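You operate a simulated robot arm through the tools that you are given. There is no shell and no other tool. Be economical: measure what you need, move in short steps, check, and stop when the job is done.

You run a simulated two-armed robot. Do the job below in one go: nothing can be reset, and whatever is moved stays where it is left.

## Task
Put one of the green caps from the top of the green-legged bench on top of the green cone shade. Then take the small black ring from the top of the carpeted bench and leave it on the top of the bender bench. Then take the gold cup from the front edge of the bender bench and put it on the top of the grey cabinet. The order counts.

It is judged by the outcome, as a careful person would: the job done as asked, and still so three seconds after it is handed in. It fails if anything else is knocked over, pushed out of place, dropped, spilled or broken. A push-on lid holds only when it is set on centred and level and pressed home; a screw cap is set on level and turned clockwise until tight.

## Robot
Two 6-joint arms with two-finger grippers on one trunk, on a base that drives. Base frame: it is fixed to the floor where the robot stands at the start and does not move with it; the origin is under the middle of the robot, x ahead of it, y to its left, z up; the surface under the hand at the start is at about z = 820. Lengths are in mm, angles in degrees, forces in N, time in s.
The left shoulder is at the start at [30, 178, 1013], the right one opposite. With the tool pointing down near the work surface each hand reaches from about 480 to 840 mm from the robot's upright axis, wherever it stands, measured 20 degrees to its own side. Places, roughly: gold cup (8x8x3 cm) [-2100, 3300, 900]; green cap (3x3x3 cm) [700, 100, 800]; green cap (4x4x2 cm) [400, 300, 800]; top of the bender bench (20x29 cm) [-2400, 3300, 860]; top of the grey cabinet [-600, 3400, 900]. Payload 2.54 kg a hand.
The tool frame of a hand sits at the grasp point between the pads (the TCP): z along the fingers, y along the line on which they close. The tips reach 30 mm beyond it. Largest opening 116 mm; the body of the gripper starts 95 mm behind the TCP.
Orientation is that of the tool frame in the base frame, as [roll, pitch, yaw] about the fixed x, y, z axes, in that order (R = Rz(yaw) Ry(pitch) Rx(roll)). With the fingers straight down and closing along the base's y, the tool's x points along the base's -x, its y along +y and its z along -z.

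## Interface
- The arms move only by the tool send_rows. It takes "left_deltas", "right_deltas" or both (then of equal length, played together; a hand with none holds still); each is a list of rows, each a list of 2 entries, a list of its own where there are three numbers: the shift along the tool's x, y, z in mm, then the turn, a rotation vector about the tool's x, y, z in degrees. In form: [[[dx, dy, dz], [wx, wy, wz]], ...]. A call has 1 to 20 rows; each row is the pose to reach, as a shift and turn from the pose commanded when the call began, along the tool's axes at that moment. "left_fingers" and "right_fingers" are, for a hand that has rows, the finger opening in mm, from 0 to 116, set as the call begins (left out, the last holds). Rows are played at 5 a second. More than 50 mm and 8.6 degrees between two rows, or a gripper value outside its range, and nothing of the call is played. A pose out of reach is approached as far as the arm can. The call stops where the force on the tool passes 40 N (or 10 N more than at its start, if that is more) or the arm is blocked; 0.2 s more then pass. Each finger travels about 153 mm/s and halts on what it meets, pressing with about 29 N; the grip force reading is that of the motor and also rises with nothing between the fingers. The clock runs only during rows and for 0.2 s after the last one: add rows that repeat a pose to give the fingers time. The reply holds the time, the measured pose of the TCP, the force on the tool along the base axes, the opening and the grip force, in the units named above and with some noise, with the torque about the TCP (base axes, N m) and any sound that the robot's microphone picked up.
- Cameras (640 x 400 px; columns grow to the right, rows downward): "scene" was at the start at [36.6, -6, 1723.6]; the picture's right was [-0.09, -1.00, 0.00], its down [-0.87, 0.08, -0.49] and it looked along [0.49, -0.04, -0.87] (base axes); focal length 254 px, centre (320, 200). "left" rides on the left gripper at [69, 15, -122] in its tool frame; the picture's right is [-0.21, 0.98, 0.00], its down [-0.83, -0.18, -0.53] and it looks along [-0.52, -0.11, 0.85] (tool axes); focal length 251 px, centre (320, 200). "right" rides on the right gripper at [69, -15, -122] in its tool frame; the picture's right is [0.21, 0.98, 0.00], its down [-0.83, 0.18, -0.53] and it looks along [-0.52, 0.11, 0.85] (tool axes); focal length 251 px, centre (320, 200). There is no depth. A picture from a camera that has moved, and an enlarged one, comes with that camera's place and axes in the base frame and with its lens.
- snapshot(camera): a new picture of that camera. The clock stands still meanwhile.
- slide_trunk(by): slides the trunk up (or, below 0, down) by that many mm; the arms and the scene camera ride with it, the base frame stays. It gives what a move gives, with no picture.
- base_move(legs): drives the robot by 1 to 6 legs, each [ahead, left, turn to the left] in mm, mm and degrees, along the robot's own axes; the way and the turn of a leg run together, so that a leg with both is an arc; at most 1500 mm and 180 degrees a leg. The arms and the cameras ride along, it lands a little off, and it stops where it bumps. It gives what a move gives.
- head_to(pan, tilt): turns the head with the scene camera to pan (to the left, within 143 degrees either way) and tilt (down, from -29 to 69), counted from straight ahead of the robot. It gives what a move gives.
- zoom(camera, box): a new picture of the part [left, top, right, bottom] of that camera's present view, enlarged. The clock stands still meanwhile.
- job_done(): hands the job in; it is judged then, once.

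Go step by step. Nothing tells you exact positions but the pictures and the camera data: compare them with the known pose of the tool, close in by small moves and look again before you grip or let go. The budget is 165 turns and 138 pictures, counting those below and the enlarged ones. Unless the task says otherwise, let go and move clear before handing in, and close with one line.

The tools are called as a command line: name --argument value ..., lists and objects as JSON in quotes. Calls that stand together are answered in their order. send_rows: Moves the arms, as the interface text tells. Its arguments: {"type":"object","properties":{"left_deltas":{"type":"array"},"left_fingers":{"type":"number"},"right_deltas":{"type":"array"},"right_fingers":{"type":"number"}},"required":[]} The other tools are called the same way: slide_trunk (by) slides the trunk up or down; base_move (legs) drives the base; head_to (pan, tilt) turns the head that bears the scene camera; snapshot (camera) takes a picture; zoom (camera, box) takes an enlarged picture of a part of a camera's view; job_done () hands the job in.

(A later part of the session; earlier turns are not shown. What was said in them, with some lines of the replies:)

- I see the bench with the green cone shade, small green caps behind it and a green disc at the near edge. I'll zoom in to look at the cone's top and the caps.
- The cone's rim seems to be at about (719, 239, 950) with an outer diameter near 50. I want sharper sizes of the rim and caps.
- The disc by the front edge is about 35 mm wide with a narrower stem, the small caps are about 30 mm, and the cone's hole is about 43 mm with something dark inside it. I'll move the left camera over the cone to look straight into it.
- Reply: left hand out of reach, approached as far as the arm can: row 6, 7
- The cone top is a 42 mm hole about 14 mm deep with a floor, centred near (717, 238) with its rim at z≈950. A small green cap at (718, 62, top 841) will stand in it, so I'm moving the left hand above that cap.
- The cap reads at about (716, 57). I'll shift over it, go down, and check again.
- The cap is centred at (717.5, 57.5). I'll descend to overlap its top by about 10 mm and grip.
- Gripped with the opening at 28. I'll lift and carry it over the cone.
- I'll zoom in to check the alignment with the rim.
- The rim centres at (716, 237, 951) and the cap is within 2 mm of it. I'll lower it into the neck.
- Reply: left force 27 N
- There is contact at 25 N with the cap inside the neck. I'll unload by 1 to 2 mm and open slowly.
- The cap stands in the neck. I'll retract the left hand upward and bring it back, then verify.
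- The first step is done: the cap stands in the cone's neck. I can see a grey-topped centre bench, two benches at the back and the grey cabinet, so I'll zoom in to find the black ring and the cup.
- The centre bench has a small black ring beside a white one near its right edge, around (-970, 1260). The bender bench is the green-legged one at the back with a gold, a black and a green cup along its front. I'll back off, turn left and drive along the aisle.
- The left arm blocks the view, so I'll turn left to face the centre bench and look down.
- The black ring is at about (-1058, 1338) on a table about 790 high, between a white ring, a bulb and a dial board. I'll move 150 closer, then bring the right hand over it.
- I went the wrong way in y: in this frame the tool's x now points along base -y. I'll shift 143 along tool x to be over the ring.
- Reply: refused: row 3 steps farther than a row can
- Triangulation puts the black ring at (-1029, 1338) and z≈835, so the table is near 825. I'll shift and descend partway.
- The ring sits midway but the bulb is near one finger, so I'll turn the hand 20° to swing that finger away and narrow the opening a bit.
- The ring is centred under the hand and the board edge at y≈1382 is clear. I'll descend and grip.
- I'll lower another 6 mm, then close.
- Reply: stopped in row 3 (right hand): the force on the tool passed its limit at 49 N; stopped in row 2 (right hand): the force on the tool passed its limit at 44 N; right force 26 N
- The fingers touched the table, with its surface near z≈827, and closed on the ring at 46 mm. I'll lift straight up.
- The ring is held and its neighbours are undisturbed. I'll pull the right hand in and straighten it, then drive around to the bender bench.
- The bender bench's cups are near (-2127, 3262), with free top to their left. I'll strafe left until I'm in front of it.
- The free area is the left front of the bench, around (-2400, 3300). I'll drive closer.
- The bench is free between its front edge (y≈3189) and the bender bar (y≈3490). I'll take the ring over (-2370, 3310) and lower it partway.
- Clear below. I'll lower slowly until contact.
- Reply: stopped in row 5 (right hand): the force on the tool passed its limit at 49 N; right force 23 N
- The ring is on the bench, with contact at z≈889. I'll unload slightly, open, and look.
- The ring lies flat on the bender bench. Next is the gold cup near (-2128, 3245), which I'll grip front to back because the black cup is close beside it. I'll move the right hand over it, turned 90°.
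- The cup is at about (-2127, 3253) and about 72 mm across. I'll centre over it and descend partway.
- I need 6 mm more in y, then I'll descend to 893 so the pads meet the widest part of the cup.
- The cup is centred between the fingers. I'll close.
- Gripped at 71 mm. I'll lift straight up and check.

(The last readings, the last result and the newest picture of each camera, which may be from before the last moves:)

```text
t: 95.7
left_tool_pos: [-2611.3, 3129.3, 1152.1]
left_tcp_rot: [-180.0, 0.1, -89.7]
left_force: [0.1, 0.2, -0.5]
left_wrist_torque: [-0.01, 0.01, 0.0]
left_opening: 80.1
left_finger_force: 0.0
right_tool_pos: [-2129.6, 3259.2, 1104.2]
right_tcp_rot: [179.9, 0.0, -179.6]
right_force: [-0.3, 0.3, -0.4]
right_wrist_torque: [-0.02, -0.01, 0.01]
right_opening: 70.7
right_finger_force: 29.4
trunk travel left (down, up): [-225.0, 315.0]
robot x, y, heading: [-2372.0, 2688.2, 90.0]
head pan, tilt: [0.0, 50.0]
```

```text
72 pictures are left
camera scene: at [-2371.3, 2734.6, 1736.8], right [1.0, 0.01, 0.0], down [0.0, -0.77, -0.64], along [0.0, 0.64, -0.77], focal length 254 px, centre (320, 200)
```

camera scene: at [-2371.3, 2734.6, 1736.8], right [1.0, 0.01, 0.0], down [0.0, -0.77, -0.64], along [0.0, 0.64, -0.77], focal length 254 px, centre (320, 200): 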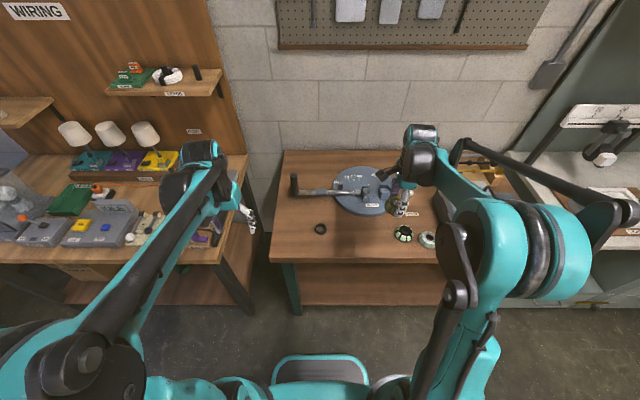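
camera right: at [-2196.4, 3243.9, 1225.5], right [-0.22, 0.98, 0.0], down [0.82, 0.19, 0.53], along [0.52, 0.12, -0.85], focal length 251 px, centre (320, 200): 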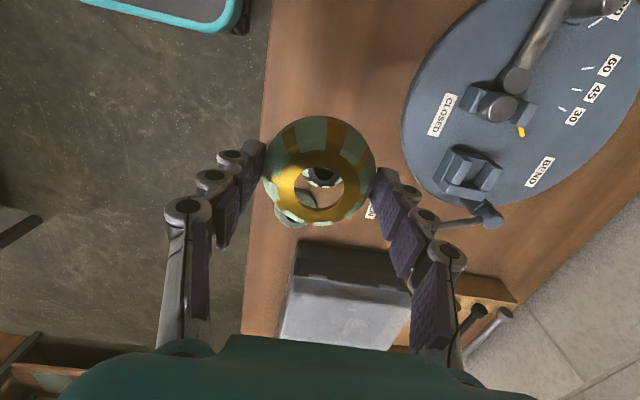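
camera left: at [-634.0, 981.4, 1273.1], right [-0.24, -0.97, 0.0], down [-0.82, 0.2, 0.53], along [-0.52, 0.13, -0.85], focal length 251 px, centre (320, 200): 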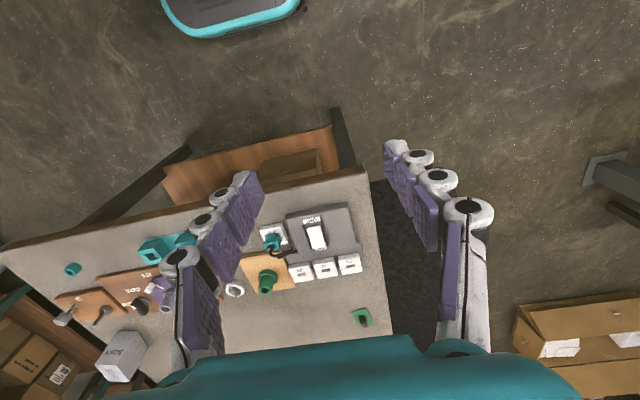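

The gold cup is held and the neighbours are still in place. I'll tuck the right hand in, back off and strafe right to the grey cabinet.

send_rows --right_deltas '[[[11, -12, 0], [0, 0, -8]], [[22, -24, 0], [0, 0, -16]], [[33, -36, 0], [0, 0, -24]], [[44, -48, 0], [0, 0, -32]], [[55, -60, 0], [0, 0, -40]], [[66, -72, 0], [0, 0, -48]], [[77, -84, 0], [0, 0, -56]], [[88, -96, 0], [0, 0, -64]], [[99, -108, 0], [0, 0, -72]], [[110, -120, 0], [0, 0, -80]], [[120, -130, 0], [0, 0, -88]], [[130, -140, 0], [0, 0, -90]]]'

base_move --legs '[[-330, 0, 0], [0, -1400, 0], [0, -300, 0]]'

head_to --pan 0 --tilt 35

snapshot --camera "scene"

```text
t: 98.3
left_tool_pos: [-2610.9, 3128.2, 1152.2]
left_tcp_rot: [-179.9, 0.0, -89.6]
left_force: [0.2, 0.2, -1.3]
left_wrist_torque: [0.0, 0.03, 0.02]
left_opening: 80.0
left_finger_force: 0.0
right_tool_pos: [-2259.0, 3115.5, 1103.5]
right_tcp_rot: [179.9, 0.3, -89.5]
right_force: [0.3, 0.3, -0.4]
right_wrist_torque: [-0.01, 0.01, -0.02]
right_opening: 71.2
right_finger_force: 29.7
trunk travel left (down, up): [-225.0, 315.0]
robot x, y, heading: [-2371.2, 2684.6, 90.2]
head pan, tilt: [0.0, 50.0]
```

```text
t: 108.7
left_tool_pos: [-911.0, 2823.3, 1152.1]
left_tcp_rot: [179.9, 0.0, -88.9]
left_force: [0.5, -0.7, 1.2]
left_wrist_torque: [0.0, 0.06, 0.02]
left_opening: 80.1
left_finger_force: 0.1
right_tool_pos: [-557.2, 2815.1, 1102.5]
right_tcp_rot: [179.9, 0.2, -89.1]
right_force: [0.2, -0.6, -0.8]
right_wrist_torque: [0.03, 0.05, 0.0]
right_opening: 70.9
right_finger_force: 28.9
trunk travel left (down, up): [-225.0, 315.0]
robot x, y, heading: [-667.9, 2382.7, 91.1]
head pan, tilt: [0.0, 50.0]
```

```text
t: 109.5
left_tool_pos: [-912.1, 2822.2, 1151.1]
left_tcp_rot: [-180.0, 0.0, -89.0]
left_force: [0.1, -0.9, 0.2]
left_wrist_torque: [0.0, 0.02, -0.01]
left_opening: 80.0
left_finger_force: 0.1
right_tool_pos: [-559.8, 2815.3, 1103.2]
right_tcp_rot: [-180.0, 0.3, -89.1]
right_force: [-0.3, 0.2, -0.4]
right_wrist_torque: [0.01, -0.03, 0.0]
right_opening: 71.1
right_finger_force: 29.0
trunk travel left (down, up): [-225.0, 315.0]
robot x, y, heading: [-665.2, 2385.2, 91.0]
head pan, tilt: [0.0, 35.0]
```

```text
71 pictures are left
camera scene: at [-668.2, 2442.4, 1758.5], right [1.0, 0.02, 0.0], down [0.01, -0.57, -0.82], along [-0.01, 0.82, -0.57], focal length 254 px, centre (320, 200)
```

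scene: 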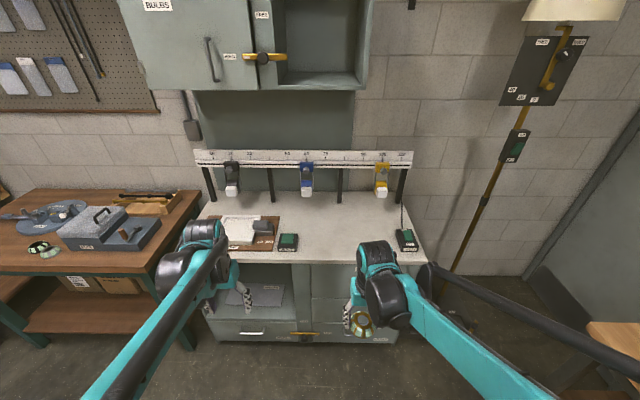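

The cabinet top is free around (-560, 3370), between the ON/OFF box and the SPOTS box. I'll drive closer.

base_move --legs '[[370, 0, -1]]'

head_to --pan -5 --tilt 50

snapshot --camera "scene"

snapshot --camera "right"

```text
t: 111.8
left_tool_pos: [-907.8, 3191.2, 1151.6]
left_tcp_rot: [-180.0, 0.0, -90.0]
left_force: [0.4, 0.0, 0.1]
left_wrist_torque: [-0.06, -0.02, -0.04]
left_opening: 79.9
left_finger_force: 0.0
right_tool_pos: [-554.3, 3177.8, 1103.0]
right_tcp_rot: [-179.9, 0.1, -90.0]
right_force: [0.1, 0.0, -1.4]
right_wrist_torque: [-0.04, -0.01, 0.02]
right_opening: 70.9
right_finger_force: 29.0
trunk travel left (down, up): [-225.0, 315.0]
robot x, y, heading: [-670.9, 2749.4, 89.8]
head pan, tilt: [0.0, 35.0]
```

```text
t: 112.6
left_tool_pos: [-907.0, 3190.0, 1150.3]
left_tcp_rot: [180.0, 0.1, -90.0]
left_force: [-0.4, 0.3, -0.1]
left_wrist_torque: [-0.01, -0.02, 0.01]
left_opening: 80.1
left_finger_force: 0.1
right_tool_pos: [-554.8, 3175.3, 1102.6]
right_tcp_rot: [179.9, 0.2, -90.0]
right_force: [-0.4, 0.5, -0.8]
right_wrist_torque: [-0.02, -0.04, 0.04]
right_opening: 71.0
right_finger_force: 29.5
trunk travel left (down, up): [-225.0, 315.0]
robot x, y, heading: [-672.1, 2746.2, 90.0]
head pan, tilt: [-5.0, 50.0]
```

```text
70 pictures are left
camera scene: at [-663.3, 2793.9, 1736.9], right [1.0, -0.09, 0.0], down [-0.07, -0.76, -0.64], along [0.06, 0.64, -0.77], focal length 254 px, centre (320, 200)
```

scene: 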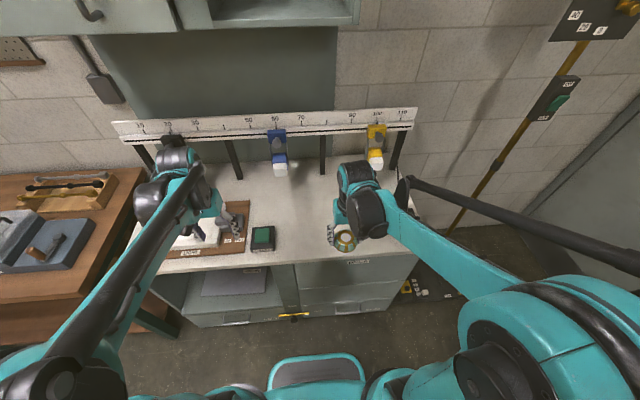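

```text
69 pictures are left
camera right: at [-539.1, 3106.9, 1224.7], right [-0.98, -0.22, 0.0], down [-0.18, 0.82, 0.54], along [-0.12, 0.52, -0.84], focal length 251 px, centre (320, 200)
```

right: 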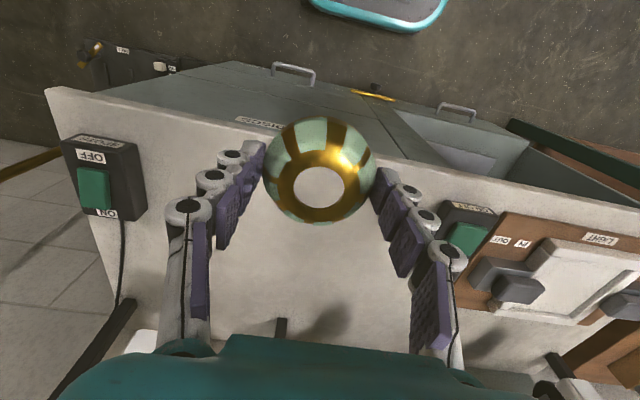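

The cabinet's front edge is at y≈3218 and the area around (-560, 3350) is clear. I'll move over it and lower partway.

send_rows --right_deltas '[[[-45, 2, 0], [0, 0, 0]], [[-90, 5, 0], [0, 0, 0]], [[-135, 5, 0], [0, 0, 0]], [[-170, 5, 10], [0, 0, 0]], [[-170, 5, 55], [0, 0, 0]], [[-170, 5, 100], [0, 0, 0]], [[-170, 5, 120], [0, 0, 0]], [[-170, 5, 120], [0, 0, 0]]]'

snapshot --camera "right"

zoom --camera "scene" --box '[230, 130, 430, 280]'

```text
t: 114.4
left_tool_pos: [-906.4, 3190.6, 1151.3]
left_tcp_rot: [180.0, 0.0, -90.0]
left_force: [-0.8, 0.4, 0.4]
left_wrist_torque: [0.01, 0.03, 0.0]
left_opening: 80.0
left_finger_force: 0.1
right_tool_pos: [-557.9, 3347.7, 981.9]
right_tcp_rot: [-180.0, 0.2, -90.0]
right_force: [-0.4, 0.9, -0.4]
right_wrist_torque: [-0.03, 0.01, -0.03]
right_opening: 70.9
right_finger_force: 28.8
trunk travel left (down, up): [-225.0, 315.0]
robot x, y, heading: [-671.8, 2746.5, 90.2]
head pan, tilt: [-5.0, 50.0]
```

```text
68 pictures are left
camera right: at [-542.7, 3277.5, 1103.2], right [-0.98, -0.22, 0.0], down [-0.18, 0.82, 0.54], along [-0.12, 0.52, -0.84], focal length 251 px, centre (320, 200)
```

right: 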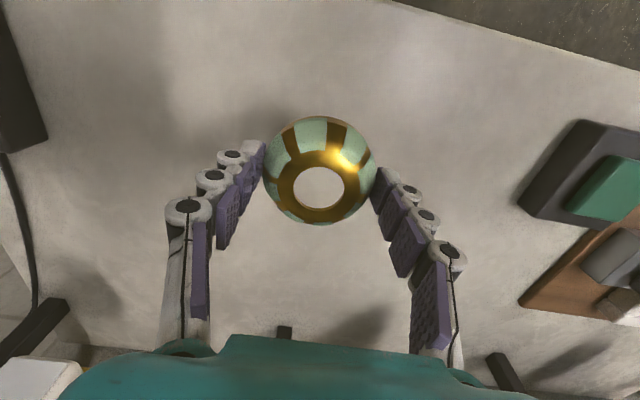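

```text
2.67 times, centred on (330, 205) of scene
camera zoom: at [-663.3, 2794.5, 1736.9], right [1.0, -0.09, 0.0], down [-0.07, -0.76, -0.64], along [0.06, 0.64, -0.77], focal length 676 px, centre (293, 187)
```

zoom: 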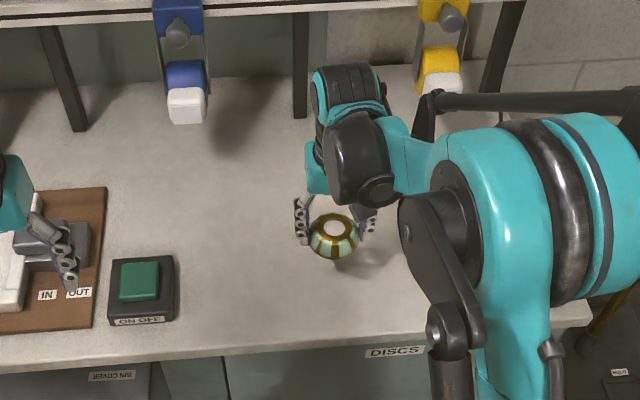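

Clear below. I'll lower until contact.

send_rows --right_deltas '[[[0, 0, 12], [0, 0, 0]], [[0, 0, 24], [0, 0, 0]], [[0, 0, 30], [0, 0, 0]], [[0, 0, 34], [0, 0, 0]], [[0, 0, 37], [0, 0, 0]], [[0, 0, 40], [0, 0, 0]], [[0, 0, 43], [0, 0, 0]], [[0, 0, 46], [0, 0, 0]], [[0, 0, 49], [0, 0, 0]], [[0, 0, 52], [0, 0, 0]], [[0, 0, 55], [0, 0, 0]], [[0, 0, 58], [0, 0, 0]], [[0, 0, 61], [0, 0, 0]], [[0, 0, 64], [0, 0, 0]]]'

```text
t: 117.4
left_tool_pos: [-906.5, 3190.0, 1151.1]
left_tcp_rot: [-180.0, 0.0, -90.0]
left_force: [0.2, 0.3, 0.3]
left_wrist_torque: [0.04, 0.01, 0.02]
left_opening: 80.0
left_finger_force: 0.0
right_tool_pos: [-560.4, 3347.2, 919.5]
right_tcp_rot: [-180.0, 0.2, -89.9]
right_force: [0.2, -0.3, -1.0]
right_wrist_torque: [-0.01, 0.02, 0.02]
right_opening: 71.0
right_finger_force: 29.1
trunk travel left (down, up): [-225.0, 315.0]
robot x, y, heading: [-670.7, 2746.1, 90.4]
head pan, tilt: [-5.0, 50.0]
```

send_rows --right_deltas '[[[0, 0, 3], [0, 0, 0]], [[0, 0, 6], [0, 0, 0]], [[0, 0, 9], [0, 0, 0]], [[0, 0, 12], [0, 0, 0]], [[0, 0, 15], [0, 0, 0]], [[0, 0, 18], [0, 0, 0]], [[0, 0, 21], [0, 0, 0]], [[0, 0, 24], [0, 0, 0]], [[0, 0, 27], [0, 0, 0]], [[0, 0, 30], [0, 0, 0]], [[0, 0, 33], [0, 0, 0]], [[0, 0, 36], [0, 0, 0]], [[0, 0, 39], [0, 0, 0]], [[0, 0, 42], [0, 0, 0]]]'

snapshot --camera "right"

```text
t: 120.0
left_tool_pos: [-908.2, 3188.2, 1151.3]
left_tcp_rot: [179.9, 0.1, -90.0]
left_force: [0.4, -0.4, 0.4]
left_wrist_torque: [-0.02, 0.02, 0.0]
left_opening: 80.0
left_finger_force: 0.2
right_tool_pos: [-558.5, 3345.1, 885.5]
right_tcp_rot: [-179.9, 0.2, -90.1]
right_force: [0.2, -2.4, 24.1]
right_wrist_torque: [-0.14, 0.27, 0.03]
right_opening: 71.4
right_finger_force: 28.7
trunk travel left (down, up): [-225.0, 315.0]
robot x, y, heading: [-670.5, 2747.7, 89.7]
head pan, tilt: [-5.0, 50.0]
stopped in row 13 (right hand): the force on the tool passed its limit at 45 N (the readings are from after the stop); the commanded pose is now the measured one
```

```text
66 pictures are left
camera right: at [-543.9, 3276.3, 1007.6], right [-0.98, -0.21, 0.0], down [-0.18, 0.82, 0.54], along [-0.11, 0.53, -0.84], focal length 251 px, centre (320, 200)
```

right: 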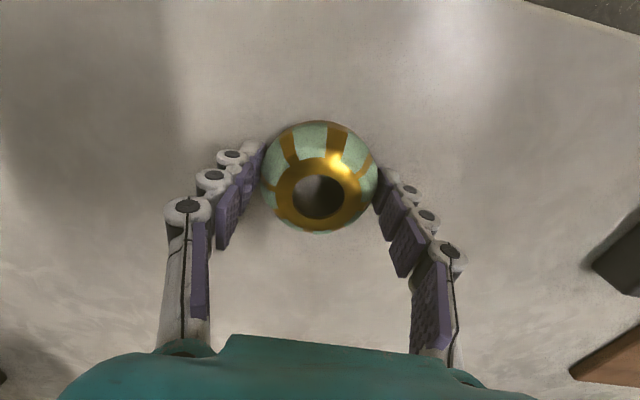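

The cup rests on the cabinet top. I'll unload, open, and rise clear.

send_rows --right_deltas '[[[0, 0, -1.5], [0, 0, 0]], [[0, 0, -1.5], [0, 0, 0]]]'

send_rows --right_deltas '[[[0, 0, 0], [0, 0, 0]], [[0, 0, 0], [0, 0, 0]], [[0, 0, 0], [0, 0, 0]]]' --right_fingers 100

send_rows --right_deltas '[[[0, 0, -20], [0, 0, 0]], [[0, 0, -65], [0, 0, 0]], [[0, 0, -110], [0, 0, 0]], [[0, 0, -150], [0, 0, 0]], [[0, 0, -190], [0, 0, 0]], [[40, 0, -210], [0, 0, 0]], [[85, 0, -210], [0, 0, 0]], [[130, 0, -210], [0, 0, 0]], [[170, 0, -210], [0, 0, 0]]]'

snapshot --camera "right"

snapshot --camera "scene"

```text
t: 120.6
left_tool_pos: [-908.1, 3189.9, 1152.2]
left_tcp_rot: [180.0, 0.1, -89.9]
left_force: [-0.7, -0.6, 0.3]
left_wrist_torque: [-0.02, -0.01, 0.01]
left_opening: 80.0
left_finger_force: 0.0
right_tool_pos: [-558.6, 3345.8, 887.2]
right_tcp_rot: [180.0, 0.2, -90.1]
right_force: [-1.2, -4.8, 7.6]
right_wrist_torque: [-0.18, 0.14, 0.05]
right_opening: 71.2
right_finger_force: 28.9
trunk travel left (down, up): [-225.0, 315.0]
robot x, y, heading: [-673.4, 2747.0, 90.1]
head pan, tilt: [-5.0, 50.0]
```

```text
t: 121.4
left_tool_pos: [-907.9, 3190.1, 1151.3]
left_tcp_rot: [-180.0, 0.0, -90.0]
left_force: [0.4, -0.1, 0.0]
left_wrist_torque: [-0.02, 0.03, 0.02]
left_opening: 79.9
left_finger_force: 0.0
right_tool_pos: [-559.1, 3348.1, 886.2]
right_tcp_rot: [180.0, 0.2, -90.0]
right_force: [0.2, 0.0, 0.6]
right_wrist_torque: [0.0, -0.01, -0.05]
right_opening: 99.8
right_finger_force: 0.1
trunk travel left (down, up): [-225.0, 315.0]
robot x, y, heading: [-673.6, 2745.9, 90.0]
head pan, tilt: [-5.0, 50.0]
```

```text
t: 123.4
left_tool_pos: [-907.4, 3188.6, 1151.5]
left_tcp_rot: [180.0, 0.0, -90.0]
left_force: [-0.1, 0.4, 0.4]
left_wrist_torque: [0.04, -0.02, -0.01]
left_opening: 80.1
left_finger_force: 0.1
right_tool_pos: [-558.7, 3174.5, 1096.6]
right_tcp_rot: [-179.9, 0.2, -90.1]
right_force: [0.3, -0.3, 0.3]
right_wrist_torque: [0.02, 0.01, 0.0]
right_opening: 99.9
right_finger_force: 0.1
trunk travel left (down, up): [-225.0, 315.0]
robot x, y, heading: [-672.3, 2747.0, 90.0]
head pan, tilt: [-5.0, 50.0]
```

```text
65 pictures are left
camera right: at [-542.8, 3104.3, 1217.5], right [-0.98, -0.21, 0.0], down [-0.18, 0.82, 0.54], along [-0.11, 0.53, -0.84], focal length 251 px, centre (320, 200)
```

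right: 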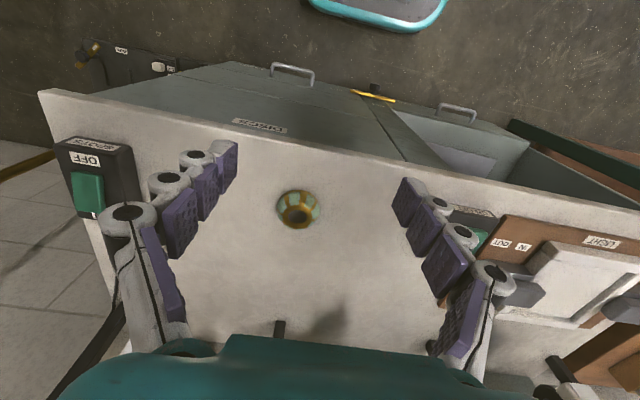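

```text
64 pictures are left
camera scene: at [-663.1, 2792.5, 1736.9], right [1.0, -0.09, 0.0], down [-0.07, -0.76, -0.64], along [0.06, 0.64, -0.77], focal length 254 px, centre (320, 200)
```

scene: 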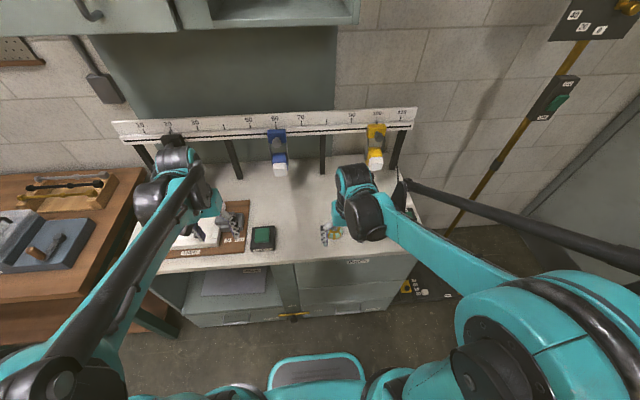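

The cup stands upright on the cabinet top and both hands are empty and clear. All three steps were done in the order asked, so I'm handing in.

job_done

```text
The job is handed in.
```

I did all three steps in order: a green cap is on the green cone shade, the small black ring is on the bender bench, and the gold cup is on the grey cabinet. The cap stands upright in the shade's neck with its top above the rim, because the cap is narrower than the opening.
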